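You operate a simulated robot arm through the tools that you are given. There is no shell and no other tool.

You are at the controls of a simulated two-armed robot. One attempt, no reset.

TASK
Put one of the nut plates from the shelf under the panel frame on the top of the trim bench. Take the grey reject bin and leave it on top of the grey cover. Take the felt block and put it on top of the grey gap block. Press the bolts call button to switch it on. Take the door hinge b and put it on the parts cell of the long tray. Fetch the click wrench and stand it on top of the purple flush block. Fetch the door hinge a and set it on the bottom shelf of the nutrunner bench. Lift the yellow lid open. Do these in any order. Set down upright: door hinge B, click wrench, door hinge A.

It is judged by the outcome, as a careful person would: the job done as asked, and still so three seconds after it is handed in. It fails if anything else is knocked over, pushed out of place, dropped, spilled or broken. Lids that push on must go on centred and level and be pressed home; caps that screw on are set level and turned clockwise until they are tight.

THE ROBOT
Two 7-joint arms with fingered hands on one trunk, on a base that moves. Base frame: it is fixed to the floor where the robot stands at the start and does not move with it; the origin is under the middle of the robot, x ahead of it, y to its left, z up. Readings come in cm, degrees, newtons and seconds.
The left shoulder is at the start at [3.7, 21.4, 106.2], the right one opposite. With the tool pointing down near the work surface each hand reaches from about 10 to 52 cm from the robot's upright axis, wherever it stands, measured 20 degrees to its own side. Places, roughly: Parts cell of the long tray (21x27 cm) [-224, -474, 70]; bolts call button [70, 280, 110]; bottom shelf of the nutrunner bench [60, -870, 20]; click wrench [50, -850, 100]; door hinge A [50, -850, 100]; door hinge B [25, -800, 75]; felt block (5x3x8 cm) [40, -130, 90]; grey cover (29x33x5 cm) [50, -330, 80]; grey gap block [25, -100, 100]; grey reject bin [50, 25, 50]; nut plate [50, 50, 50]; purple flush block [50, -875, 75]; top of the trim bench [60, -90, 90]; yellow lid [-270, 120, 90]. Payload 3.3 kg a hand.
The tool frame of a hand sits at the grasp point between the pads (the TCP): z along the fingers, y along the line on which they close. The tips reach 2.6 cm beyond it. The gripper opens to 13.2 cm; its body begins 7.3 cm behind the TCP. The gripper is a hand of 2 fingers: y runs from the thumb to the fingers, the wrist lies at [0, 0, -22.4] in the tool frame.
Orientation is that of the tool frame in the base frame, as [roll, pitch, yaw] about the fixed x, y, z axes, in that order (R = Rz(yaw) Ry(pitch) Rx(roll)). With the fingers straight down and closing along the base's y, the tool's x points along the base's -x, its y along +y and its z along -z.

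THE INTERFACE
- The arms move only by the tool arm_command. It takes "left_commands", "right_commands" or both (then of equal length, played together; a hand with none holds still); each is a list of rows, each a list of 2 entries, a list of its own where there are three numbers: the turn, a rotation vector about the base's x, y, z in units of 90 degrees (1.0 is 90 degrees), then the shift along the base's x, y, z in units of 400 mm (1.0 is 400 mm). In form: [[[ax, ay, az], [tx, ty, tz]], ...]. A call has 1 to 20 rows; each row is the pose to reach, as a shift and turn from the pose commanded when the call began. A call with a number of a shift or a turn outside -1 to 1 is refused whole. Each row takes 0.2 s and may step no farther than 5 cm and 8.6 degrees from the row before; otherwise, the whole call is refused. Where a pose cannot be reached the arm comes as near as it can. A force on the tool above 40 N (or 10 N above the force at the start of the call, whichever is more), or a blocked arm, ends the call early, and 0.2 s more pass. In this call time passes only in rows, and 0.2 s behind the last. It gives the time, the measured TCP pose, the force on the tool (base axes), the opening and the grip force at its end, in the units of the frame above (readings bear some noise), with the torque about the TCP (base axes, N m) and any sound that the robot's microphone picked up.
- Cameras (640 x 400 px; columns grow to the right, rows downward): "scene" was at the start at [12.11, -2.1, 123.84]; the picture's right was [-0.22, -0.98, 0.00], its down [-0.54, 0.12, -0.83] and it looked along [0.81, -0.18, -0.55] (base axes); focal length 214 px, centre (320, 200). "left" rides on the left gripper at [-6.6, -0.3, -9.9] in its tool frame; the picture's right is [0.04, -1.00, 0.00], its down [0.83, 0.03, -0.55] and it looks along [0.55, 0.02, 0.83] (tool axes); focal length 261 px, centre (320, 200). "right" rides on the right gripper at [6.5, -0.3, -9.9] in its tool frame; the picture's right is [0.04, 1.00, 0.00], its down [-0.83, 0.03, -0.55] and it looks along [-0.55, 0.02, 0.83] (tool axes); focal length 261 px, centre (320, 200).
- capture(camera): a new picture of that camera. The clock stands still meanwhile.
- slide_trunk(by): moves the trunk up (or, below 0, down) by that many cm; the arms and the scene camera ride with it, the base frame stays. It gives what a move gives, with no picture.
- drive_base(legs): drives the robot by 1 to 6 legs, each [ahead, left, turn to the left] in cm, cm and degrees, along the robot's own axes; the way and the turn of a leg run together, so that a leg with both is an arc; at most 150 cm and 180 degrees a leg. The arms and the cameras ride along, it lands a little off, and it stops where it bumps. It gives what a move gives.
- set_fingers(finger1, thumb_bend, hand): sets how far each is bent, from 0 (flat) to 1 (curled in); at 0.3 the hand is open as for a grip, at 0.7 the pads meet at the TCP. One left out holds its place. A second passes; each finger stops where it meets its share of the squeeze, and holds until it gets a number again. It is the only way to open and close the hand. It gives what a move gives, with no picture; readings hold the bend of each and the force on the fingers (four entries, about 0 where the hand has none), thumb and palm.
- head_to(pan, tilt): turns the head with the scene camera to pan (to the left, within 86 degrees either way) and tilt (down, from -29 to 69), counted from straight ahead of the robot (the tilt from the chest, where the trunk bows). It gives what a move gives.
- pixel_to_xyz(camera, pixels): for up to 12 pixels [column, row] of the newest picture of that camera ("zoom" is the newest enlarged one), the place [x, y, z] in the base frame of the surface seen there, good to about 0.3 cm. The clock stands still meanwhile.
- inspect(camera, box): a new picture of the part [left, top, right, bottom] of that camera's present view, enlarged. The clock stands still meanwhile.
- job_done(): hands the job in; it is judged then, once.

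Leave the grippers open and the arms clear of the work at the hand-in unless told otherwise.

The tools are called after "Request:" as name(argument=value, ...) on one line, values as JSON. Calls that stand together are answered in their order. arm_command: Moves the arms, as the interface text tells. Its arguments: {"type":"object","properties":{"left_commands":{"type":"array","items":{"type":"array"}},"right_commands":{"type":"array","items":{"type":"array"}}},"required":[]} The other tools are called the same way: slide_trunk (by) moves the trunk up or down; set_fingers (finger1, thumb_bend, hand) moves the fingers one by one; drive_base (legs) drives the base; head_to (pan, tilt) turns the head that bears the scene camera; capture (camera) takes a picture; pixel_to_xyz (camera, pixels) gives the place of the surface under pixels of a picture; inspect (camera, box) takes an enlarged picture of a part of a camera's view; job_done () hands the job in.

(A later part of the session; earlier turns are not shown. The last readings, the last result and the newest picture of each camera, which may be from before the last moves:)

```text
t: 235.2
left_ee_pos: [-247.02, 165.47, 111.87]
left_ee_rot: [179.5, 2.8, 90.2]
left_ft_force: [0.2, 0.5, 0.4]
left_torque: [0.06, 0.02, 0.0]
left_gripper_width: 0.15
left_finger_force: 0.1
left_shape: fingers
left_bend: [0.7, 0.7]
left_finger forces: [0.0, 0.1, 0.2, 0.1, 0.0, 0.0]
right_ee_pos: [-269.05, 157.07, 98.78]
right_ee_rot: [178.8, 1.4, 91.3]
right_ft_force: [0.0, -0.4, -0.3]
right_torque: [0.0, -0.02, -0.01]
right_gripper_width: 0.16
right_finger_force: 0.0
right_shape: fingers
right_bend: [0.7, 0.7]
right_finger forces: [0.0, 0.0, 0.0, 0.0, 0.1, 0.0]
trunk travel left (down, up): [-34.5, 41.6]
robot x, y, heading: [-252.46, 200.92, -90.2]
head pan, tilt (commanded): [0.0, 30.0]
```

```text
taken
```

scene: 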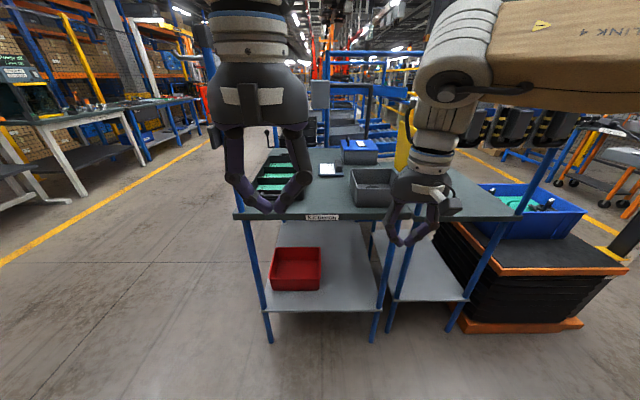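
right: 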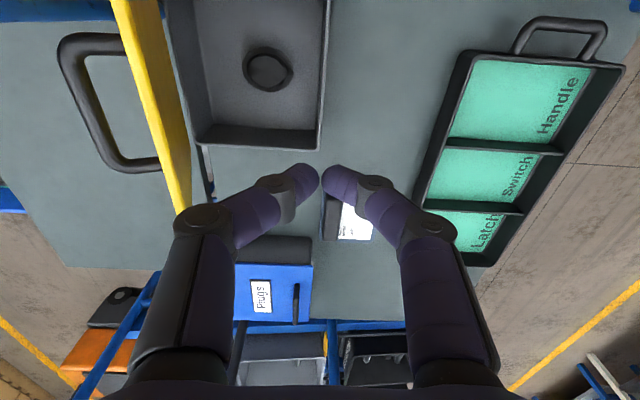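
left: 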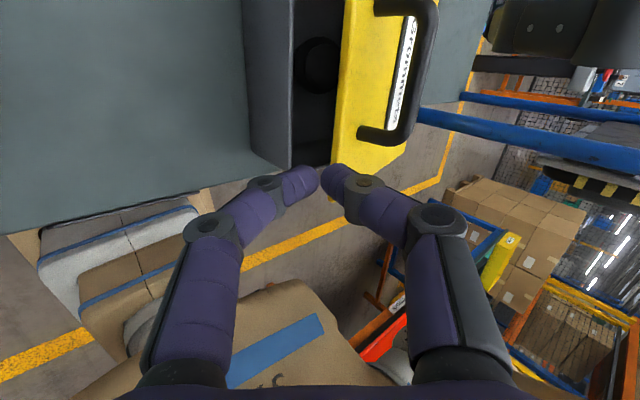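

All looks in place. Next are the hinges and the wrench far down at y about -850. I will tuck the right hand a bit, strafe over to the aisle at x about -70, and look along it.

Request:
arm_command(right_commands=[[[0, 0, 0], [0, 0.05, 0.08]], [[0, 0, 0], [0, 0.1, 0.16]], [[0, 0, 0], [-0.02, 0.15, 0.26]]])

Request:
drive_base(legs=[[0, 150, 0], [0, 35, 0]])

Request:
head_to(pan=0, tilt=20)

Request:
capture(camera="scene")

```text
t: 235.9
left_ee_pos: [-246.99, 165.61, 111.82]
left_ee_rot: [179.5, 2.8, 90.3]
left_ft_force: [-0.2, -0.8, 0.1]
left_torque: [-0.04, 0.0, -0.01]
left_gripper_width: 0.2
left_finger_force: 0.1
left_shape: fingers
left_bend: [0.7, 0.7]
left_finger forces: [0.0, 0.1, 0.0, 0.1, 0.1, 0.0]
right_ee_pos: [-269.6, 163.47, 109.03]
right_ee_rot: [178.8, 1.5, 91.3]
right_ft_force: [-0.3, 0.2, -0.1]
right_torque: [-0.06, -0.04, 0.0]
right_gripper_width: 0.13
right_finger_force: 0.1
right_shape: fingers
right_bend: [0.7, 0.7]
right_finger forces: [0.0, 0.0, 0.1, 0.1, 0.1, 0.1]
trunk travel left (down, up): [-34.5, 41.6]
robot x, y, heading: [-252.64, 200.52, -90.6]
head pan, tilt (commanded): [0.0, 30.0]
```

```text
t: 245.3
left_ee_pos: [-57.96, 169.97, 111.81]
left_ee_rot: [179.6, 2.7, 93.0]
left_ft_force: [-0.7, 0.1, 0.0]
left_torque: [0.0, 0.04, 0.03]
left_gripper_width: 0.18
left_finger_force: 0.0
left_shape: fingers
left_bend: [0.7, 0.7]
left_finger forces: [0.1, 0.1, 0.0, 0.0, 0.0, 0.0]
right_ee_pos: [-80.3, 166.8, 109.0]
right_ee_rot: [178.8, 1.3, 94.0]
right_ft_force: [0.4, -0.3, 0.4]
right_torque: [0.0, 0.02, 0.03]
right_gripper_width: 0.16
right_finger_force: 0.0
right_shape: fingers
right_bend: [0.7, 0.7]
right_finger forces: [0.1, 0.0, 0.0, 0.0, 0.0, 0.0]
trunk travel left (down, up): [-34.5, 41.6]
robot x, y, heading: [-65.21, 205.05, -87.6]
head pan, tilt (commanded): [0.0, 30.0]
```

```text
t: 246.1
left_ee_pos: [-57.92, 170.03, 111.85]
left_ee_rot: [179.5, 2.7, 93.0]
left_ft_force: [-0.7, 0.0, -0.6]
left_torque: [-0.03, 0.02, 0.0]
left_gripper_width: 0.17
left_finger_force: 0.0
left_shape: fingers
left_bend: [0.7, 0.7]
left_finger forces: [0.0, 0.0, 0.0, 0.0, 0.0, 0.0]
right_ee_pos: [-80.43, 166.67, 108.88]
right_ee_rot: [178.8, 1.4, 94.1]
right_ft_force: [0.1, -0.2, 0.2]
right_torque: [0.0, 0.01, 0.02]
right_gripper_width: 0.16
right_finger_force: 0.1
right_shape: fingers
right_bend: [0.7, 0.7]
right_finger forces: [0.0, 0.0, 0.1, 0.1, 0.0, 0.1]
trunk travel left (down, up): [-34.5, 41.6]
robot x, y, heading: [-65.29, 205.26, -87.4]
head pan, tilt (commanded): [0.0, 20.0]
```

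```text
taken
```

scene: 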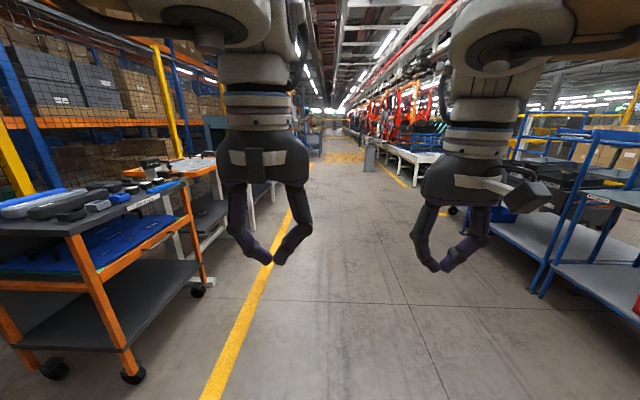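

The aisle ahead is clear. I will correct the heading and drive 450 cm down it, then look again.

Request:
drive_base(legs=[[0, 0, -2.5], [150, 0, 0], [150, 0, 0], [150, 0, 0]])

Request:
capture(camera="scene")

```text
t: 267.9
left_ee_pos: [-75.28, -278.65, 111.94]
left_ee_rot: [179.5, 2.6, 88.4]
left_ft_force: [0.9, 0.3, -0.6]
left_torque: [-0.02, 0.03, -0.01]
left_gripper_width: 0.17
left_finger_force: 0.1
left_shape: fingers
left_bend: [0.7, 0.7]
left_finger forces: [0.0, 0.0, 0.1, 0.0, 0.0, 0.0]
right_ee_pos: [-97.99, -279.97, 108.91]
right_ee_rot: [178.7, 1.3, 89.6]
right_ft_force: [0.5, 0.1, 0.2]
right_torque: [-0.04, 0.01, -0.03]
right_gripper_width: 0.18
right_finger_force: 0.0
right_shape: fingers
right_bend: [0.7, 0.7]
right_finger forces: [0.0, 0.0, 0.1, 0.0, 0.0, 0.0]
trunk travel left (down, up): [-34.5, 41.6]
robot x, y, heading: [-79.53, -242.74, -92.1]
head pan, tilt (commanded): [0.0, 20.0]
```

```text
taken
```

scene: 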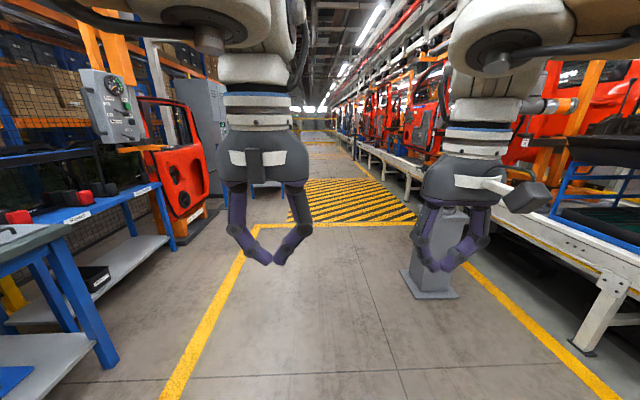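

A grey pedestal stands ahead on the right at (435,250). I will measure it so I can pass it on its left.

Request:
pixel_to_xyz(camera="scene", pixels=[[435, 285], [410, 290], [455, 295], [440, 215], [350, 200], [250, 235], [600, 330], [180, 220], [100, 340], [420, 180]])

Request:
inspect(camera="scene", box=[380, 130, 640, 330])

```text
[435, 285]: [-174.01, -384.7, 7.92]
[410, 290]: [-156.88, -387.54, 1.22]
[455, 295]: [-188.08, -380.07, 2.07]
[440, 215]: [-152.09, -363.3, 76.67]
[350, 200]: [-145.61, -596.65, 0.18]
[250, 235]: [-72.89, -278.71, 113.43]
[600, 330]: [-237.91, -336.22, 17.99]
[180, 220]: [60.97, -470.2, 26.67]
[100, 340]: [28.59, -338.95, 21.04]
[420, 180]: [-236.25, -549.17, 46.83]
```

```text
2.00 times, centred on (510, 230) of scene
```

zoom: 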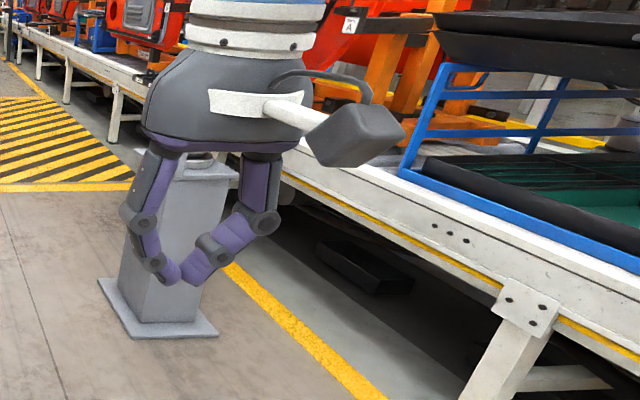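

The pedestal is at x -157 to -190, well clear of my lane. I will drive on 450 cm.

Request:
drive_base(legs=[[0, 0, 2.5], [150, 0, 0], [150, 0, 0], [140, 0, 0]])

Request:
head_to(pan=45, tilt=20)

Request:
capture(camera="scene")

```text
t: 289.0
left_ee_pos: [-60.49, -711.84, 111.79]
left_ee_rot: [179.5, 2.7, 89.6]
left_ft_force: [-0.1, 0.0, -0.7]
left_torque: [0.0, 0.02, 0.0]
left_gripper_width: 0.15
left_finger_force: 0.0
left_shape: fingers
left_bend: [0.7, 0.7]
left_finger forces: [0.0, 0.0, 0.0, 0.0, 0.0, 0.0]
right_ee_pos: [-83.05, -713.61, 108.98]
right_ee_rot: [178.8, 1.4, 90.7]
right_ft_force: [-0.2, -0.9, 0.2]
right_torque: [0.01, -0.05, 0.01]
right_gripper_width: 0.16
right_finger_force: 0.1
right_shape: fingers
right_bend: [0.7, 0.7]
right_finger forces: [0.0, 0.0, 0.0, 0.1, 0.0, 0.0]
trunk travel left (down, up): [-34.5, 41.6]
robot x, y, heading: [-65.93, -676.66, -91.1]
head pan, tilt (commanded): [0.0, 20.0]
```

```text
t: 290.1
left_ee_pos: [-60.43, -711.74, 111.86]
left_ee_rot: [179.4, 2.9, 89.7]
left_ft_force: [-0.4, 0.5, 0.2]
left_torque: [0.0, 0.03, -0.01]
left_gripper_width: 0.15
left_finger_force: 0.0
left_shape: fingers
left_bend: [0.7, 0.7]
left_finger forces: [0.0, 0.0, 0.1, 0.0, 0.1, 0.0]
right_ee_pos: [-83.1, -713.73, 108.93]
right_ee_rot: [178.8, 1.4, 90.7]
right_ft_force: [-0.5, -0.3, -0.5]
right_torque: [-0.01, -0.01, -0.02]
right_gripper_width: 0.15
right_finger_force: 0.0
right_shape: fingers
right_bend: [0.7, 0.7]
right_finger forces: [0.0, 0.0, 0.1, 0.0, 0.0, 0.1]
trunk travel left (down, up): [-34.5, 41.6]
robot x, y, heading: [-65.57, -676.3, -91.2]
head pan, tilt (commanded): [45.0, 20.0]
```

```text
taken
```

scene: 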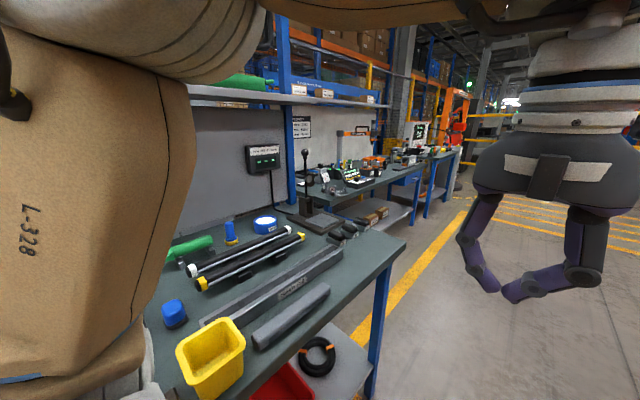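

I see workbenches along the left. I will go 115 cm farther, then turn to face them (+x).

Request:
drive_base(legs=[[120, 0, 1.2], [0, 0, 90]])

Request:
head_to(pan=0, tilt=30)

Request:
capture(camera="scene")

Request:
head_to(pan=-40, tilt=30)

Request:
capture(camera="scene")

```text
t: 299.9
left_ee_pos: [-33.24, -787.75, 111.82]
left_ee_rot: [179.5, 2.7, 179.4]
left_ft_force: [-0.2, -0.2, -0.6]
left_torque: [0.0, 0.0, -0.04]
left_gripper_width: 0.18
left_finger_force: 0.1
left_shape: fingers
left_bend: [0.7, 0.7]
left_finger forces: [0.0, 0.1, 0.0, 0.0, 0.0, 0.1]
right_ee_pos: [-31.31, -810.29, 108.78]
right_ee_rot: [178.7, 1.5, -179.4]
right_ft_force: [0.5, -0.6, 0.2]
right_torque: [0.0, 0.0, -0.03]
right_gripper_width: 0.13
right_finger_force: 0.0
right_shape: fingers
right_bend: [0.7, 0.7]
right_finger forces: [0.0, 0.1, 0.1, 0.0, 0.1, 0.0]
trunk travel left (down, up): [-34.5, 41.6]
robot x, y, heading: [-68.67, -792.97, -1.2]
head pan, tilt (commanded): [45.0, 20.0]
```

```text
t: 301.1
left_ee_pos: [-33.26, -787.77, 111.95]
left_ee_rot: [179.5, 2.9, 179.5]
left_ft_force: [1.0, -0.3, 0.0]
left_torque: [-0.01, 0.01, 0.01]
left_gripper_width: 0.14
left_finger_force: 0.0
left_shape: fingers
left_bend: [0.7, 0.7]
left_finger forces: [0.0, 0.0, 0.0, 0.0, 0.0, 0.0]
right_ee_pos: [-31.26, -810.29, 108.86]
right_ee_rot: [178.9, 1.4, -179.3]
right_ft_force: [-0.4, 0.3, -0.2]
right_torque: [-0.01, 0.0, 0.03]
right_gripper_width: 0.16
right_finger_force: 0.1
right_shape: fingers
right_bend: [0.7, 0.7]
right_finger forces: [0.1, 0.1, 0.1, 0.0, 0.0, 0.0]
trunk travel left (down, up): [-34.5, 41.6]
robot x, y, heading: [-68.82, -792.98, -1.3]
head pan, tilt (commanded): [0.0, 30.0]
```

```text
taken
```

scene: 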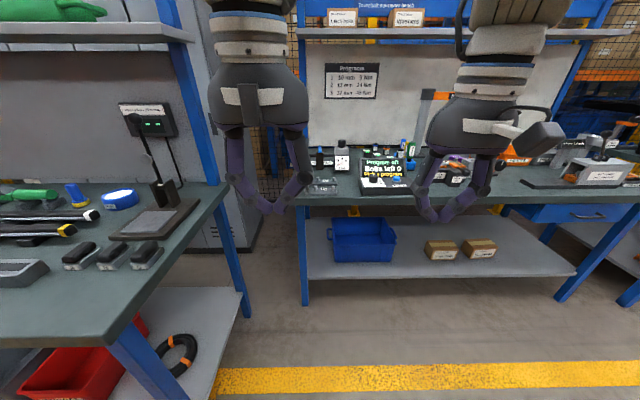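

```text
t: 302.1
left_ee_pos: [-33.26, -787.82, 111.77]
left_ee_rot: [179.5, 2.9, 179.5]
left_ft_force: [0.2, 0.1, -0.2]
left_torque: [0.02, 0.01, 0.01]
left_gripper_width: 0.15
left_finger_force: 0.1
left_shape: fingers
left_bend: [0.7, 0.7]
left_finger forces: [0.0, 0.0, 0.0, 0.1, 0.0, 0.0]
right_ee_pos: [-31.32, -810.43, 108.91]
right_ee_rot: [178.8, 1.5, -179.3]
right_ft_force: [0.1, -0.2, 0.0]
right_torque: [-0.01, -0.01, -0.04]
right_gripper_width: 0.16
right_finger_force: 0.1
right_shape: fingers
right_bend: [0.7, 0.7]
right_finger forces: [0.1, 0.0, 0.1, 0.0, 0.0, 0.0]
trunk travel left (down, up): [-34.5, 41.6]
robot x, y, heading: [-68.45, -792.52, -1.1]
head pan, tilt (commanded): [-40.0, 30.0]
```

```text
taken
```

scene: 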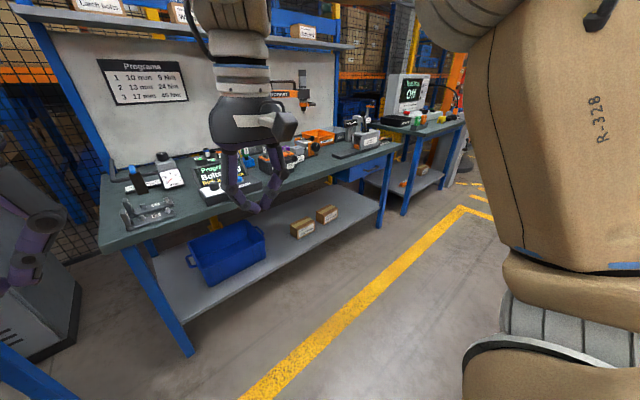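

The bench with the program screen, lower shelf with blue bin and two boxes, is likely the nutrunner bench. I will strafe right 50 cm and zoom in.

Request:
drive_base(legs=[[0, -50, 1.1]])

Request:
head_to(pan=0, tilt=30)

Request:
capture(camera="scene")

Request:
inspect(camera="scene", box=[130, 110, 400, 290])

```text
t: 305.1
left_ee_pos: [-33.59, -838.2, 111.84]
left_ee_rot: [179.5, 2.9, -179.0]
left_ft_force: [0.3, 0.3, -0.1]
left_torque: [-0.02, 0.0, 0.04]
left_gripper_width: 0.2
left_finger_force: 0.0
left_shape: fingers
left_bend: [0.7, 0.7]
left_finger forces: [0.1, 0.1, 0.1, 0.1, 0.1, 0.1]
right_ee_pos: [-31.12, -860.71, 108.84]
right_ee_rot: [178.6, 1.4, -177.9]
right_ft_force: [-0.2, -1.3, -0.6]
right_torque: [0.0, 0.01, -0.01]
right_gripper_width: 0.15
right_finger_force: 0.1
right_shape: fingers
right_bend: [0.7, 0.7]
right_finger forces: [0.0, 0.0, 0.0, 0.0, 0.1, 0.0]
trunk travel left (down, up): [-34.5, 41.6]
robot x, y, heading: [-69.02, -844.32, 0.2]
head pan, tilt (commanded): [-40.0, 30.0]
```

```text
t: 306.2
left_ee_pos: [-33.64, -838.04, 111.92]
left_ee_rot: [179.4, 2.8, -179.0]
left_ft_force: [0.0, 0.1, -1.0]
left_torque: [0.0, 0.01, 0.0]
left_gripper_width: 0.16
left_finger_force: 0.0
left_shape: fingers
left_bend: [0.7, 0.7]
left_finger forces: [0.1, 0.1, 0.0, 0.0, 0.0, 0.0]
right_ee_pos: [-31.18, -860.64, 108.82]
right_ee_rot: [178.9, 1.4, -177.8]
right_ft_force: [0.4, 0.0, -0.2]
right_torque: [0.02, 0.02, -0.01]
right_gripper_width: 0.15
right_finger_force: 0.0
right_shape: fingers
right_bend: [0.7, 0.7]
right_finger forces: [0.0, 0.1, 0.0, 0.1, 0.0, 0.0]
trunk travel left (down, up): [-34.5, 41.6]
robot x, y, heading: [-68.95, -843.87, 0.0]
head pan, tilt (commanded): [0.0, 30.0]
```

```text
taken
```

scene: 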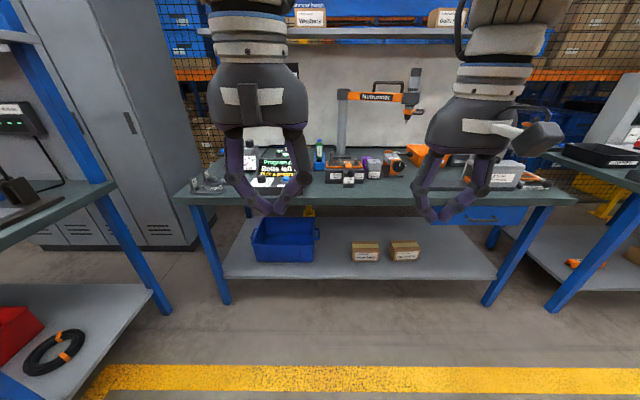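

```text
2.22 times, centred on (265, 200) of scene
```

zoom: 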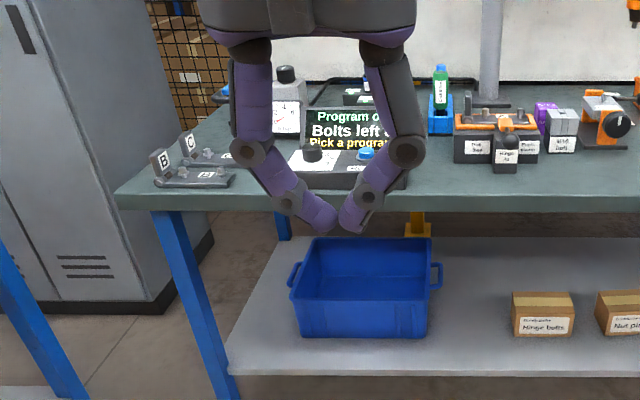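

I see hinges marked B and C at the bench's left end. I will zoom in on several parts of the bench.

Request:
inspect(camera="scene", box=[180, 150, 270, 205])

Request:
pixel_to_xyz(camera="zoom", pixels=[[110, 175], [170, 135], [140, 240], [250, 245], [240, 190], [330, 130], [100, 320]])

Request:
inspect(camera="scene", box=[300, 120, 440, 200])

Request:
pixel_to_xyz(camera="zoom", pixels=[[150, 190], [250, 220], [330, 200], [335, 180], [100, 150], [210, 235], [170, 240], [430, 190], [370, 190], [400, 250]])

```text
7.11 times, centred on (225, 178) of scene
```

zoom: 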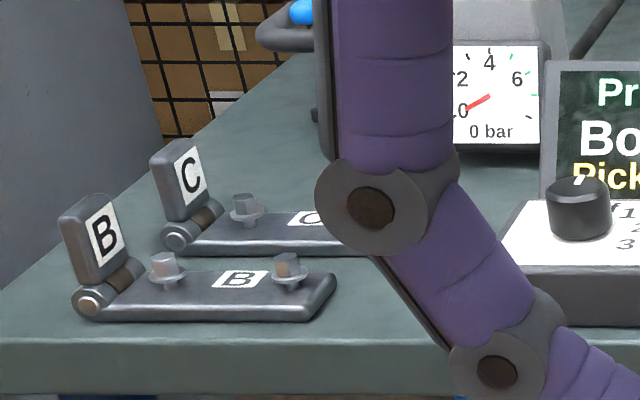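

```text
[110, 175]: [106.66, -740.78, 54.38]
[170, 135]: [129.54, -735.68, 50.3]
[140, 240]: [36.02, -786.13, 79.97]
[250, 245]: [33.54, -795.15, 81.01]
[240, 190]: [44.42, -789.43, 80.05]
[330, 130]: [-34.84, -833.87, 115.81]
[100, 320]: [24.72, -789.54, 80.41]
```

```text
4.57 times, centred on (370, 160) of scene
```

zoom: 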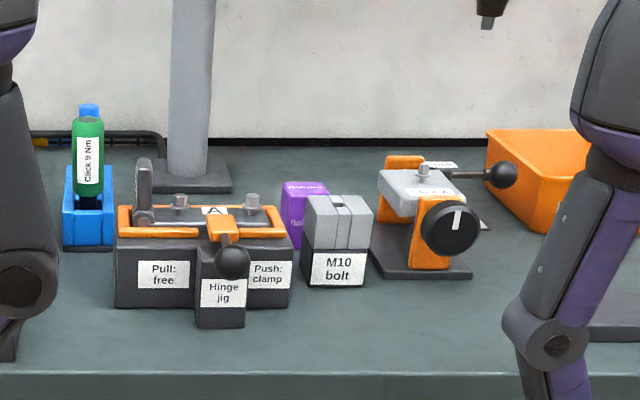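

```text
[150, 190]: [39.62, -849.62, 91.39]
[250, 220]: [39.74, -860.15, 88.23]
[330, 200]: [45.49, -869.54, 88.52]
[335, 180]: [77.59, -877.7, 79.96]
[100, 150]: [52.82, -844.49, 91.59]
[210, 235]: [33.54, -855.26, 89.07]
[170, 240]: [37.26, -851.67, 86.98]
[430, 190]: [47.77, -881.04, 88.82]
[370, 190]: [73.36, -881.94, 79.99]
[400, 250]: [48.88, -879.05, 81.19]
```

I can read the bench now: hinges B and C lie loose at the left end (x about 30, y about -790). Hinge A sits in a jig marked "Pull: free / Push: clamp" near (38,-855). The click wrench is in a blue holder at (53,-844) and the purple block is behind the M10 stack. I will do hinge B first: move to its front and zoom.

Request:
drive_base(legs=[[0, 38, 0], [40, 0, 0]])

Request:
head_to(pan=10, tilt=45)

Request:
capture(camera="scene")

```text
t: 310.7
left_ee_pos: [5.61, -799.57, 111.96]
left_ee_rot: [179.5, 2.7, -179.0]
left_ft_force: [-0.5, -1.1, -0.3]
left_torque: [0.02, 0.01, -0.01]
left_gripper_width: 0.13
left_finger_force: 0.1
left_shape: fingers
left_bend: [0.7, 0.7]
left_finger forces: [0.0, 0.0, 0.0, 0.0, 0.0, 0.0]
right_ee_pos: [8.05, -822.11, 108.9]
right_ee_rot: [178.9, 1.4, -177.8]
right_ft_force: [-0.8, -0.6, 0.4]
right_torque: [0.01, -0.02, 0.02]
right_gripper_width: 0.16
right_finger_force: 0.0
right_shape: fingers
right_bend: [0.7, 0.7]
right_finger forces: [0.0, 0.0, 0.1, 0.0, 0.0, 0.0]
trunk travel left (down, up): [-34.5, 41.6]
robot x, y, heading: [-30.0, -805.77, 0.6]
head pan, tilt (commanded): [0.0, 30.0]
```

```text
t: 311.4
left_ee_pos: [5.47, -799.75, 111.88]
left_ee_rot: [179.5, 2.8, -179.0]
left_ft_force: [-0.1, 0.4, 0.2]
left_torque: [-0.02, 0.02, 0.02]
left_gripper_width: 0.17
left_finger_force: 0.1
left_shape: fingers
left_bend: [0.7, 0.7]
left_finger forces: [0.0, 0.1, 0.0, 0.0, 0.0, 0.0]
right_ee_pos: [8.0, -822.1, 108.92]
right_ee_rot: [178.7, 1.4, -177.9]
right_ft_force: [-0.1, -0.2, 0.7]
right_torque: [-0.01, 0.02, 0.0]
right_gripper_width: 0.18
right_finger_force: 0.0
right_shape: fingers
right_bend: [0.7, 0.7]
right_finger forces: [0.0, 0.1, 0.1, 0.1, 0.0, 0.0]
trunk travel left (down, up): [-34.5, 41.6]
robot x, y, heading: [-30.03, -805.8, 0.2]
head pan, tilt (commanded): [10.0, 45.0]
```

```text
taken
```

scene: 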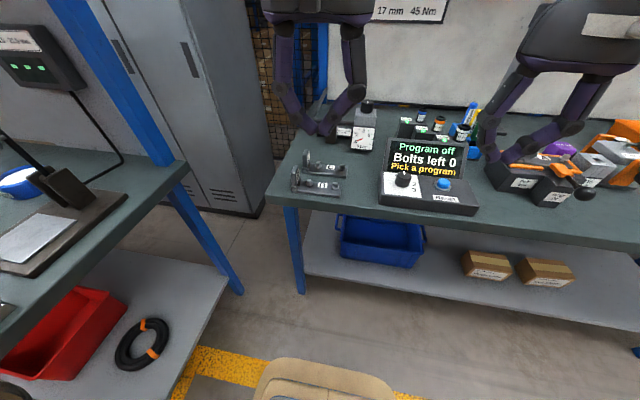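

I will zoom in on hinges B and C and measure B.

Request:
inspect(camera="scene", box=[270, 130, 380, 220])

Request:
pixel_to_xyz(camera="zoom", pixels=[[140, 275], [130, 340], [180, 330], [250, 325], [350, 335], [395, 340], [240, 345], [165, 320], [330, 300], [260, 375], [200, 215], [300, 240]])

```text
4.44 times, centred on (325, 175) of scene
```

zoom: 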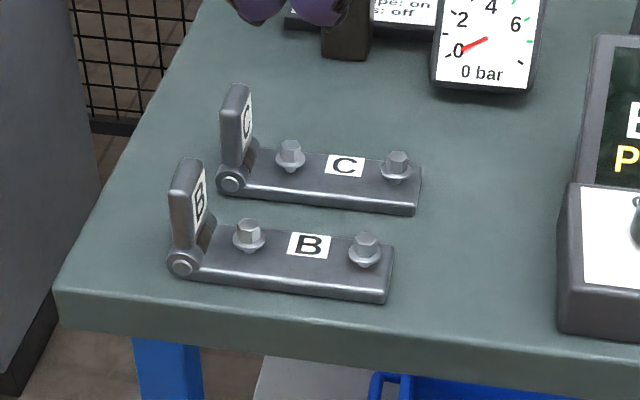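

```text
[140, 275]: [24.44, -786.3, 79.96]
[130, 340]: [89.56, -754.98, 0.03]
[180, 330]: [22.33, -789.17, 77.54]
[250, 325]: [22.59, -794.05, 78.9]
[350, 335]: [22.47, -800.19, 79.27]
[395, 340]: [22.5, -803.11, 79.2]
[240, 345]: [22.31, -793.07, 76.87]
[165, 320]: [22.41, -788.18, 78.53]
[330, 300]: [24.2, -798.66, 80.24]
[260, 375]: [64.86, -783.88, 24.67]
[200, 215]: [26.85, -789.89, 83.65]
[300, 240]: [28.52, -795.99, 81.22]
```

I will query precise points on hinge B: plate corners, bolts and the upright leaf.

Request:
pixel_to_xyz(camera="zoom", pixels=[[185, 268], [380, 293], [388, 255], [215, 235], [308, 246], [248, 230], [365, 245], [187, 170], [200, 200], [180, 220], [290, 285], [300, 232]])

Request:
pixel_to_xyz(camera="zoom", pixels=[[182, 165], [176, 200], [196, 175], [205, 225], [175, 240], [290, 210], [330, 215], [240, 225], [360, 235], [335, 280], [380, 300]])

```text
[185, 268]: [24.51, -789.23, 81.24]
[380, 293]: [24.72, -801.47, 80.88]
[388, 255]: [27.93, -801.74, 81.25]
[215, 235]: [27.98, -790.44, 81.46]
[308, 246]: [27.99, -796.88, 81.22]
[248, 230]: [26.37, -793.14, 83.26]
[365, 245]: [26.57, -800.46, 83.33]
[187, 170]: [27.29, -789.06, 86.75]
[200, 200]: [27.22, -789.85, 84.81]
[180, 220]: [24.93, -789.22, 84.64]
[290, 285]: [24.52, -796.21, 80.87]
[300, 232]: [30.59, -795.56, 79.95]
```

```text
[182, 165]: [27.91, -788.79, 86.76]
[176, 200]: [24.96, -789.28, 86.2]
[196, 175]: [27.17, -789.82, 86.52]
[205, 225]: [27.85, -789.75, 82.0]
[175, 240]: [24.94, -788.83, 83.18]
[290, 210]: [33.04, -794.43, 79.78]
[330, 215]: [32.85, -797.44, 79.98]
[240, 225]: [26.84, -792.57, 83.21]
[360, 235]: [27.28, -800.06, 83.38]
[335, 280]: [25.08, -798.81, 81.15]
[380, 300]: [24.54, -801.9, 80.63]
```

Hinge B's plate runs y -789 to -802, x 24.5–28.3; its bolts are at (26.4,-793.1) and (26.6,-800.4), heads up to z 83.4. The first bolt is close to the balance point, so I will grip that bolt across x with the left hand. First I open the hand and turn it 90° in free space.

Request:
set_fingers(hand="left", finger1=0.55, thumb_bend=0.55)

Request:
arm_command(left_commands=[[[0, 0, -0.09], [0, 0.01, 0]], [[0, 0, -0.18], [0, 0.02, 0]], [[0, 0, -0.27], [0, 0.03, 0]], [[0, 0, -0.36], [0, 0.04, 0]], [[0, 0, -0.45], [0, 0.05, 0]], [[0, 0, -0.54], [0, 0.06, 0]], [[0, 0, -0.63], [0, 0.07, 0]], [[0, 0, -0.72], [0, 0.08, 0]], [[0, 0, -0.81], [0, 0.09, 0]], [[0, 0, -0.9], [0, 0.1, 0]], [[0, 0, -0.99], [0, 0.11, 0]]])

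Request:
capture(camera="left")

```text
t: 312.4
left_ee_pos: [5.5, -799.67, 111.84]
left_ee_rot: [179.6, 2.9, -179.0]
left_ft_force: [-0.5, 0.0, -0.8]
left_torque: [0.03, -0.01, -0.04]
left_gripper_width: 4.89
left_finger_force: 0.0
left_shape: fingers
left_bend: [0.55, 0.55]
left_finger forces: [0.1, 0.0, 0.0, 0.1, 0.0, 0.1]
right_ee_pos: [8.11, -822.17, 108.94]
right_ee_rot: [178.8, 1.4, -177.9]
right_ft_force: [-0.8, 0.2, 0.2]
right_torque: [-0.02, 0.02, -0.03]
right_gripper_width: 0.16
right_finger_force: 0.1
right_shape: fingers
right_bend: [0.7, 0.7]
right_finger forces: [0.1, 0.0, 0.1, 0.0, 0.0, 0.1]
trunk travel left (down, up): [-34.5, 41.6]
robot x, y, heading: [-29.37, -805.53, 0.3]
head pan, tilt (commanded): [10.0, 45.0]
```

```text
t: 314.8
left_ee_pos: [6.17, -795.63, 111.53]
left_ee_rot: [179.6, 2.8, 91.6]
left_ft_force: [-0.3, -0.5, 0.5]
left_torque: [-0.03, 0.0, -0.01]
left_gripper_width: 4.89
left_finger_force: 0.1
left_shape: fingers
left_bend: [0.55, 0.55]
left_finger forces: [0.0, 0.0, 0.0, 0.1, 0.0, 0.1]
left hand out of reach, approached as far as the arm can: row 11
right_ee_pos: [8.08, -822.14, 108.86]
right_ee_rot: [178.9, 1.4, -177.8]
right_ft_force: [0.3, -0.4, 0.0]
right_torque: [0.0, 0.0, -0.04]
right_gripper_width: 0.18
right_finger_force: 0.0
right_shape: fingers
right_bend: [0.7, 0.7]
right_finger forces: [0.1, 0.0, 0.0, 0.0, 0.0, 0.1]
trunk travel left (down, up): [-34.5, 41.6]
robot x, y, heading: [-29.72, -805.58, 0.3]
head pan, tilt (commanded): [10.0, 45.0]
```

```text
taken
```

left: 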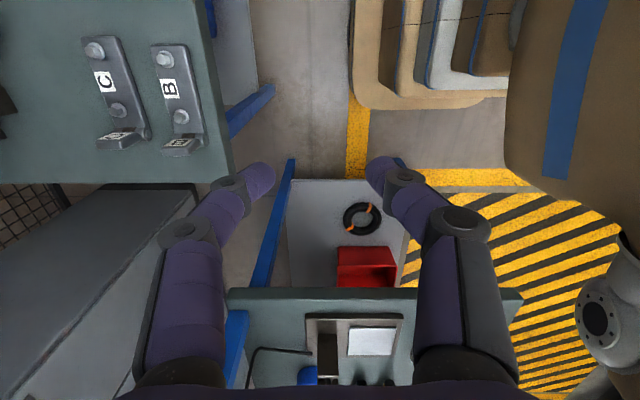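

The left hand is turned so its fingers close along x. I will drive 19 cm ahead so it comes over hinge B.

Request:
drive_base(legs=[[19, 0, 0]])

Request:
capture(camera="left")

Request:
capture(camera="scene")

```text
t: 316.4
left_ee_pos: [25.06, -795.76, 111.46]
left_ee_rot: [179.6, 2.8, 91.5]
left_ft_force: [0.8, 0.2, 0.3]
left_torque: [-0.02, 0.0, -0.02]
left_gripper_width: 4.91
left_finger_force: 0.1
left_shape: fingers
left_bend: [0.55, 0.55]
left_finger forces: [0.0, 0.1, 0.1, 0.1, 0.0, 0.0]
right_ee_pos: [26.8, -822.27, 108.82]
right_ee_rot: [178.8, 1.4, -178.2]
right_ft_force: [-0.1, -0.3, -0.5]
right_torque: [-0.01, 0.03, -0.01]
right_gripper_width: 0.19
right_finger_force: 0.1
right_shape: fingers
right_bend: [0.7, 0.7]
right_finger forces: [0.1, 0.1, 0.0, 0.1, 0.1, 0.0]
trunk travel left (down, up): [-34.5, 41.6]
robot x, y, heading: [-10.89, -805.64, 0.0]
head pan, tilt (commanded): [10.0, 45.0]
```

```text
taken
```

left: 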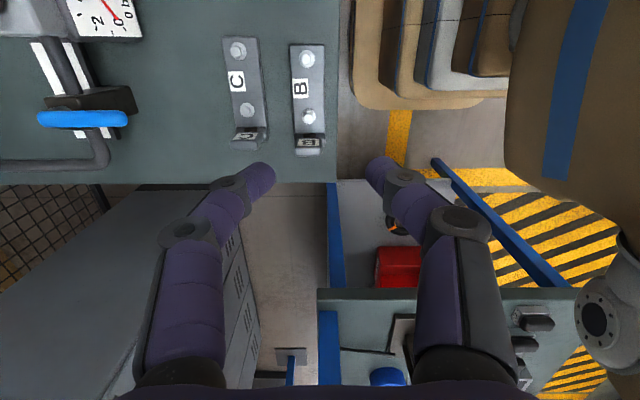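

```text
taken
```

scene: 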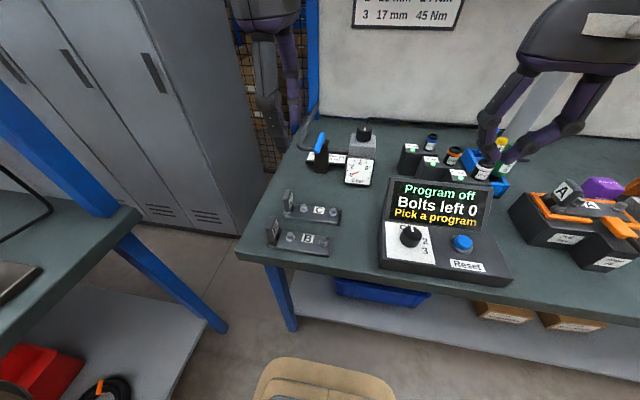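

Hinge B shows at column 308 with its near bolt at (308,117). I will lower over the near bolt to z 92 and look.

Request:
arm_command(left_commands=[[[0, 0, 0], [0.02, 0.03, -0.1]], [[0, 0, 0], [0.035, 0.066, -0.2]], [[0, 0, 0], [0.035, 0.066, -0.3]], [[0, 0, 0], [0.035, 0.066, -0.4]], [[0, 0, 0], [0.035, 0.066, -0.4875]]])

Request:
capture(camera="left")

Request:
inspect(camera="scene", box=[230, 150, 370, 290])

```text
t: 317.6
left_ee_pos: [26.6, -792.86, 91.76]
left_ee_rot: [179.7, 2.8, 91.6]
left_ft_force: [-0.1, -0.1, 0.4]
left_torque: [-0.02, -0.03, 0.0]
left_gripper_width: 4.93
left_finger_force: 0.0
left_shape: fingers
left_bend: [0.55, 0.55]
left_finger forces: [0.1, 0.0, 0.0, 0.0, 0.0, 0.1]
right_ee_pos: [26.62, -822.29, 108.84]
right_ee_rot: [178.9, 1.4, -178.2]
right_ft_force: [-0.8, -1.2, -0.1]
right_torque: [0.01, -0.02, -0.02]
right_gripper_width: 0.15
right_finger_force: 0.0
right_shape: fingers
right_bend: [0.7, 0.7]
right_finger forces: [0.1, 0.0, 0.0, 0.0, 0.0, 0.1]
trunk travel left (down, up): [-34.5, 41.6]
robot x, y, heading: [-10.95, -805.64, -0.2]
head pan, tilt (commanded): [10.0, 45.0]
```

```text
taken
```

left: 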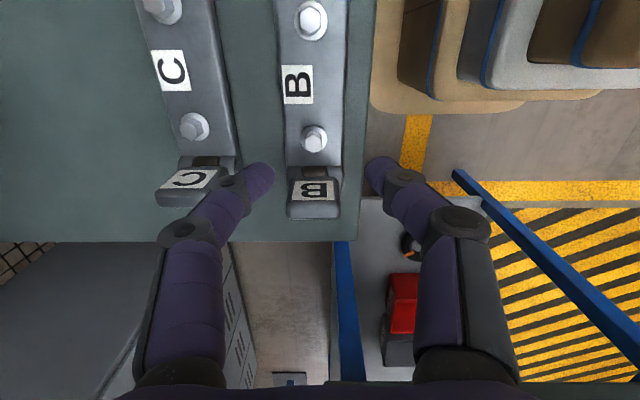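

```text
2.86 times, centred on (300, 220) of scene
```

zoom: 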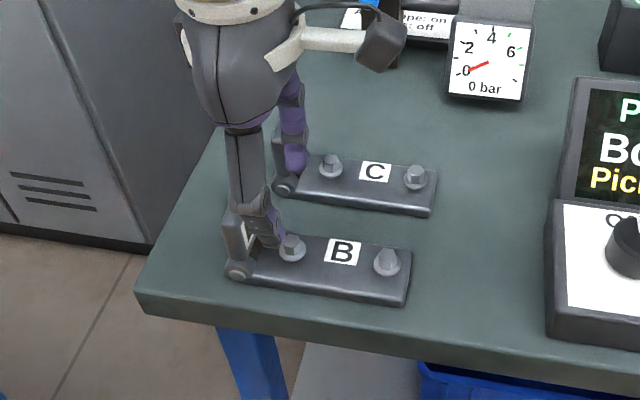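

Before lowering I will measure C's nearest edge and B's bolt in this view.

Request:
pixel_to_xyz(camera="left", pixels=[[230, 170], [218, 180], [232, 130], [313, 138], [313, 128], [313, 190], [340, 100], [290, 100], [195, 125], [312, 20], [314, 155]])

```text
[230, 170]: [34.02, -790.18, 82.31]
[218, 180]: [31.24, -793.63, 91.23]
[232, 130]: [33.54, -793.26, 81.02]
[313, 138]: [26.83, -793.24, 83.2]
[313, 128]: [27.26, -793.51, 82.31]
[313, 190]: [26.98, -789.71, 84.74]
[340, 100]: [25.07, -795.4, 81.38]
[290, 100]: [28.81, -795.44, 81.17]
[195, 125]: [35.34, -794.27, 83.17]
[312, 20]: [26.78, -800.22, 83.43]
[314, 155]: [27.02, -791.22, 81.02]
```

B's bolt is at (26.85,-793.25), and C is 4.6 cm beyond B's plate, so there is room. I will lower onto the bolt and close.

Request:
arm_command(left_commands=[[[0, 0, 0], [0.005, -0.01, -0.09]], [[0, 0, 0], [0.005, -0.01, -0.16]], [[0, 0, 0], [0.005, -0.01, -0.185]]])

Request:
set_fingers(hand="left", finger1=0.8, thumb_bend=0.8)

Request:
capture(camera="left")

Request:
inspect(camera="scene", box=[230, 150, 370, 290])

```text
t: 318.4
left_ee_pos: [26.92, -793.45, 84.42]
left_ee_rot: [179.6, 2.7, 91.6]
left_ft_force: [0.3, 0.2, 0.1]
left_torque: [0.0, 0.0, 0.01]
left_gripper_width: 4.9
left_finger_force: 0.0
left_shape: fingers
left_bend: [0.55, 0.55]
left_finger forces: [0.0, 0.1, 0.0, 0.1, 0.0, 0.1]
right_ee_pos: [26.68, -822.31, 108.9]
right_ee_rot: [178.8, 1.4, -178.1]
right_ft_force: [0.4, -0.7, -0.5]
right_torque: [-0.02, -0.01, 0.01]
right_gripper_width: 0.17
right_finger_force: 0.0
right_shape: fingers
right_bend: [0.7, 0.7]
right_finger forces: [0.0, 0.1, 0.0, 0.1, 0.1, 0.1]
trunk travel left (down, up): [-34.5, 41.6]
robot x, y, heading: [-10.69, -805.69, -0.0]
head pan, tilt (commanded): [10.0, 45.0]
```

```text
t: 319.4
left_ee_pos: [26.81, -793.38, 84.58]
left_ee_rot: [179.6, 2.7, 91.6]
left_ft_force: [-0.1, 1.9, -0.9]
left_torque: [-0.05, -0.03, -0.01]
left_gripper_width: 0.29
left_finger_force: 28.1
left_shape: fingers
left_bend: [0.74, 0.73]
left_finger forces: [44.3, 0.0, 0.1, 0.0, 12.0, 0.0]
right_ee_pos: [26.79, -822.33, 108.9]
right_ee_rot: [178.8, 1.3, -178.2]
right_ft_force: [-0.7, -0.1, 0.5]
right_torque: [0.02, 0.01, 0.01]
right_gripper_width: 0.17
right_finger_force: 0.2
right_shape: fingers
right_bend: [0.7, 0.7]
right_finger forces: [0.1, 0.0, 0.0, 0.1, 0.0, 0.1]
trunk travel left (down, up): [-34.5, 41.6]
robot x, y, heading: [-11.02, -805.89, -0.2]
head pan, tilt (commanded): [10.0, 45.0]
```

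```text
taken
```

left: 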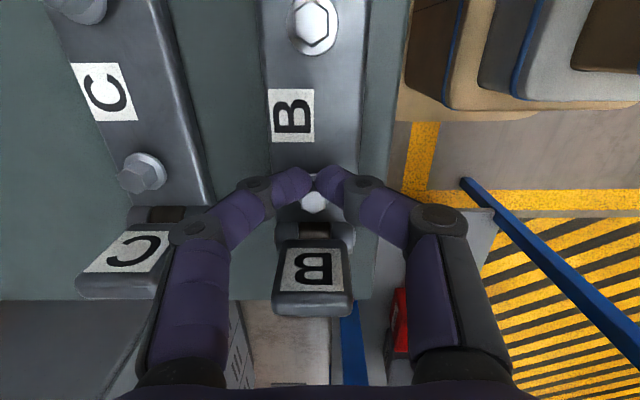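

```text
2.86 times, centred on (300, 220) of scene
```

zoom: 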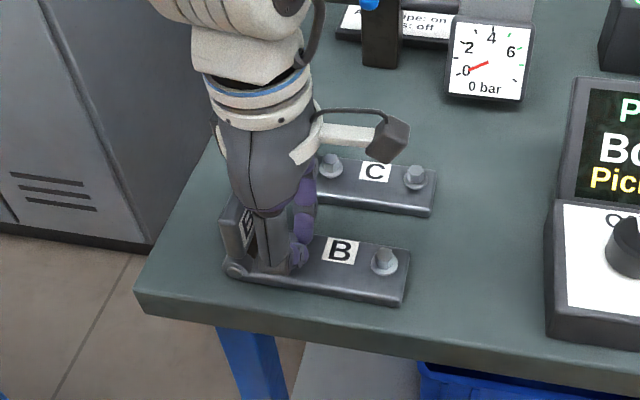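

The fingers closed just beside the bolt's middle (it shows at (312,200), slightly beyond the tips). I will open, shift 0.6 cm toward +y, and close again.

Request:
set_fingers(hand="left", finger1=0.58, thumb_bend=0.58)

Request:
arm_command(left_commands=[[[0, 0, 0], [0, 0.017, -0.003]]])

Request:
capture(camera="left")

```text
t: 320.4
left_ee_pos: [26.84, -793.46, 84.47]
left_ee_rot: [179.6, 2.7, 91.6]
left_ft_force: [0.3, 0.5, -0.5]
left_torque: [0.01, 0.0, 0.01]
left_gripper_width: 4.23
left_finger_force: 0.1
left_shape: fingers
left_bend: [0.57, 0.57]
left_finger forces: [0.1, 0.0, 0.0, 0.1, 0.0, 0.0]
right_ee_pos: [26.72, -822.16, 108.9]
right_ee_rot: [178.8, 1.3, -178.3]
right_ft_force: [0.4, -0.3, 0.1]
right_torque: [-0.01, 0.0, -0.02]
right_gripper_width: 0.18
right_finger_force: 0.1
right_shape: fingers
right_bend: [0.7, 0.7]
right_finger forces: [0.1, 0.0, 0.0, 0.0, 0.0, 0.0]
trunk travel left (down, up): [-34.5, 41.6]
robot x, y, heading: [-10.88, -805.55, 0.1]
head pan, tilt (commanded): [10.0, 45.0]
```

```text
t: 320.8
left_ee_pos: [26.77, -792.71, 84.56]
left_ee_rot: [179.5, 2.8, 91.7]
left_ft_force: [0.3, -0.4, -0.2]
left_torque: [0.01, 0.0, 0.02]
left_gripper_width: 4.23
left_finger_force: 0.1
left_shape: fingers
left_bend: [0.57, 0.57]
left_finger forces: [0.0, 0.0, 0.0, 0.0, 0.0, 0.0]
right_ee_pos: [26.72, -822.32, 108.96]
right_ee_rot: [178.8, 1.4, -178.2]
right_ft_force: [-0.2, 0.0, 0.5]
right_torque: [0.0, 0.0, -0.02]
right_gripper_width: 0.12
right_finger_force: 0.1
right_shape: fingers
right_bend: [0.7, 0.7]
right_finger forces: [0.0, 0.1, 0.0, 0.0, 0.1, 0.0]
trunk travel left (down, up): [-34.5, 41.6]
robot x, y, heading: [-10.77, -805.55, 0.2]
head pan, tilt (commanded): [10.0, 45.0]
```

```text
taken
```

left: 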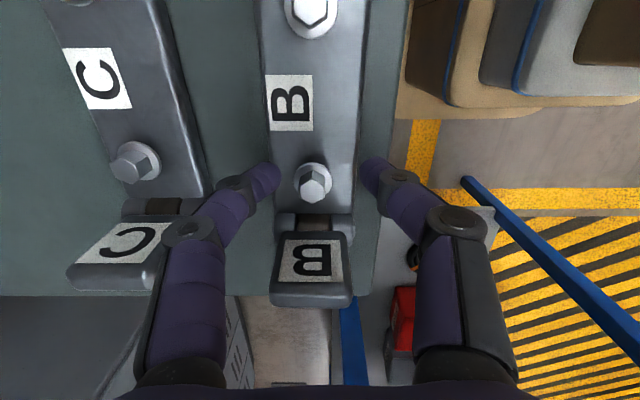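

The bolt at (313,180) is now squarely between the tips. I will close firmly.

Request:
set_fingers(hand="left", finger1=0.85, thumb_bend=0.85)

Request:
capture(camera="left")

```text
t: 321.8
left_ee_pos: [26.7, -792.73, 84.6]
left_ee_rot: [179.6, 2.8, 91.7]
left_ft_force: [-0.5, 1.3, 0.2]
left_torque: [-0.2, 0.0, -0.01]
left_gripper_width: 0.38
left_finger_force: 70.7
left_shape: fingers
left_bend: [0.76, 0.75]
left_finger forces: [85.1, 0.1, 0.0, 0.0, 57.0, 0.0]
right_ee_pos: [26.7, -822.4, 108.89]
right_ee_rot: [178.8, 1.3, -178.3]
right_ft_force: [-0.2, -0.8, 0.1]
right_torque: [-0.02, 0.0, 0.02]
right_gripper_width: 0.14
right_finger_force: 0.0
right_shape: fingers
right_bend: [0.7, 0.7]
right_finger forces: [0.0, 0.0, 0.0, 0.0, 0.0, 0.1]
trunk travel left (down, up): [-34.5, 41.6]
robot x, y, heading: [-10.77, -805.79, -0.2]
head pan, tilt (commanded): [10.0, 45.0]
```

```text
taken
```

left: 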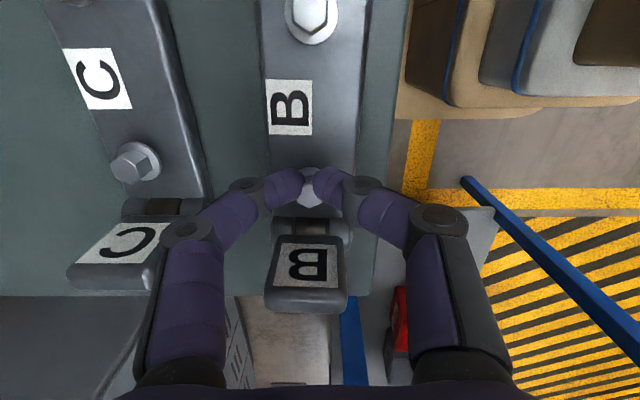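

It is gripped firmly (about 70 N). I will lift 3 cm and see whether the hinge comes up level.

Request:
arm_command(left_commands=[[[0, 0, 0], [0, 0, 0.03]], [[0, 0, 0], [0, 0, 0.075]]])

Request:
inspect(camera="scene", box=[230, 150, 370, 290])

Request:
capture(camera="left")

```text
t: 322.4
left_ee_pos: [26.62, -792.9, 87.58]
left_ee_rot: [179.7, 2.9, 91.5]
left_ft_force: [0.1, 0.1, -5.0]
left_torque: [-0.01, 0.0, 0.0]
left_gripper_width: 0.36
left_finger_force: 36.1
left_shape: fingers
left_bend: [0.76, 0.76]
left_finger forces: [41.3, 0.0, 0.1, 0.0, 31.8, 0.1]
right_ee_pos: [26.68, -822.28, 108.88]
right_ee_rot: [178.7, 1.4, -178.2]
right_ft_force: [-0.2, 0.9, 0.6]
right_torque: [0.0, 0.0, 0.04]
right_gripper_width: 0.14
right_finger_force: 0.0
right_shape: fingers
right_bend: [0.7, 0.7]
right_finger forces: [0.1, 0.0, 0.1, 0.0, 0.1, 0.1]
trunk travel left (down, up): [-34.5, 41.6]
robot x, y, heading: [-10.74, -805.7, 0.1]
head pan, tilt (commanded): [10.0, 45.0]
```

```text
2.86 times, centred on (300, 220) of scene
```

zoom: 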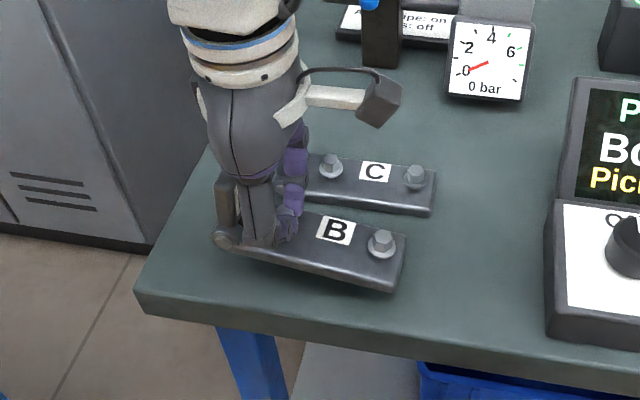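

```text
taken
```

left: 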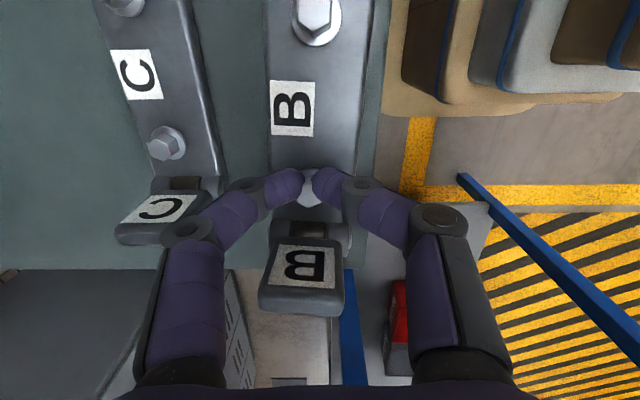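

It lifts with its far end drooping a bit (weight about 5 N). I will raise another 8 cm and check the tilt.

Request:
arm_command(left_commands=[[[0, 0, 0], [0, 0, 0.1]], [[0, 0, 0], [0, 0, 0.2]]])

Request:
capture(camera="left")

Request:
pixel_to_xyz(camera="left", pixels=[[345, 120], [280, 150], [355, 60], [280, 40], [318, 20], [290, 110], [330, 60], [300, 265], [335, 270], [330, 150]])

Request:
inspect(camera="scene", box=[230, 130, 370, 270])

```text
t: 323.0
left_ee_pos: [26.46, -792.74, 95.41]
left_ee_rot: [179.6, 2.8, 91.6]
left_ft_force: [0.2, -0.4, -5.2]
left_torque: [-0.03, 0.04, 0.0]
left_gripper_width: 0.38
left_finger_force: 36.1
left_shape: fingers
left_bend: [0.76, 0.76]
left_finger forces: [40.1, 0.0, 0.0, 0.0, 30.9, 0.0]
right_ee_pos: [26.75, -822.33, 108.95]
right_ee_rot: [178.8, 1.4, -178.2]
right_ft_force: [-0.8, 0.5, 2.0]
right_torque: [-0.01, -0.02, 0.02]
right_gripper_width: 0.17
right_finger_force: 0.1
right_shape: fingers
right_bend: [0.7, 0.7]
right_finger forces: [0.1, 0.0, 0.0, 0.1, 0.0, 0.1]
trunk travel left (down, up): [-34.5, 41.6]
robot x, y, heading: [-10.88, -805.81, -0.2]
head pan, tilt (commanded): [10.0, 45.0]
```

```text
taken
```

left: 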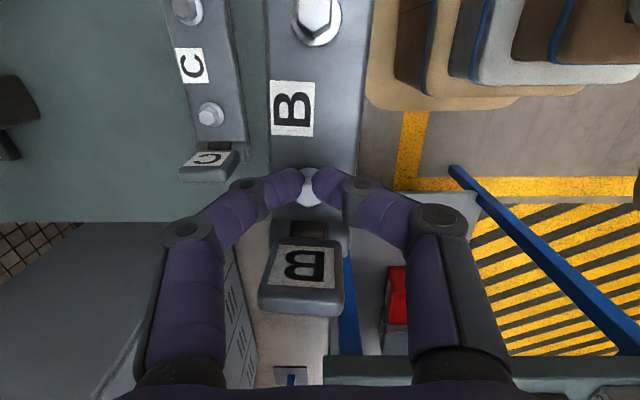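

```text
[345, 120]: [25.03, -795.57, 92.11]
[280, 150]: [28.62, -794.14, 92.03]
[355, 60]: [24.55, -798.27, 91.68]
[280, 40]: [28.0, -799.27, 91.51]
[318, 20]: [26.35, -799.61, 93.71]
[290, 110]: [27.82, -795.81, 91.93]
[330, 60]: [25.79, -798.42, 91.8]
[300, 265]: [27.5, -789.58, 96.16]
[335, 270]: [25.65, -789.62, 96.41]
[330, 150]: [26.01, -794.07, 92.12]
```

```text
2.86 times, centred on (300, 200) of scene
```

zoom: 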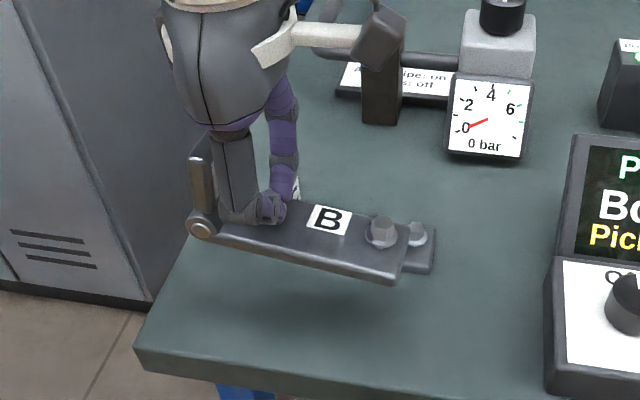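

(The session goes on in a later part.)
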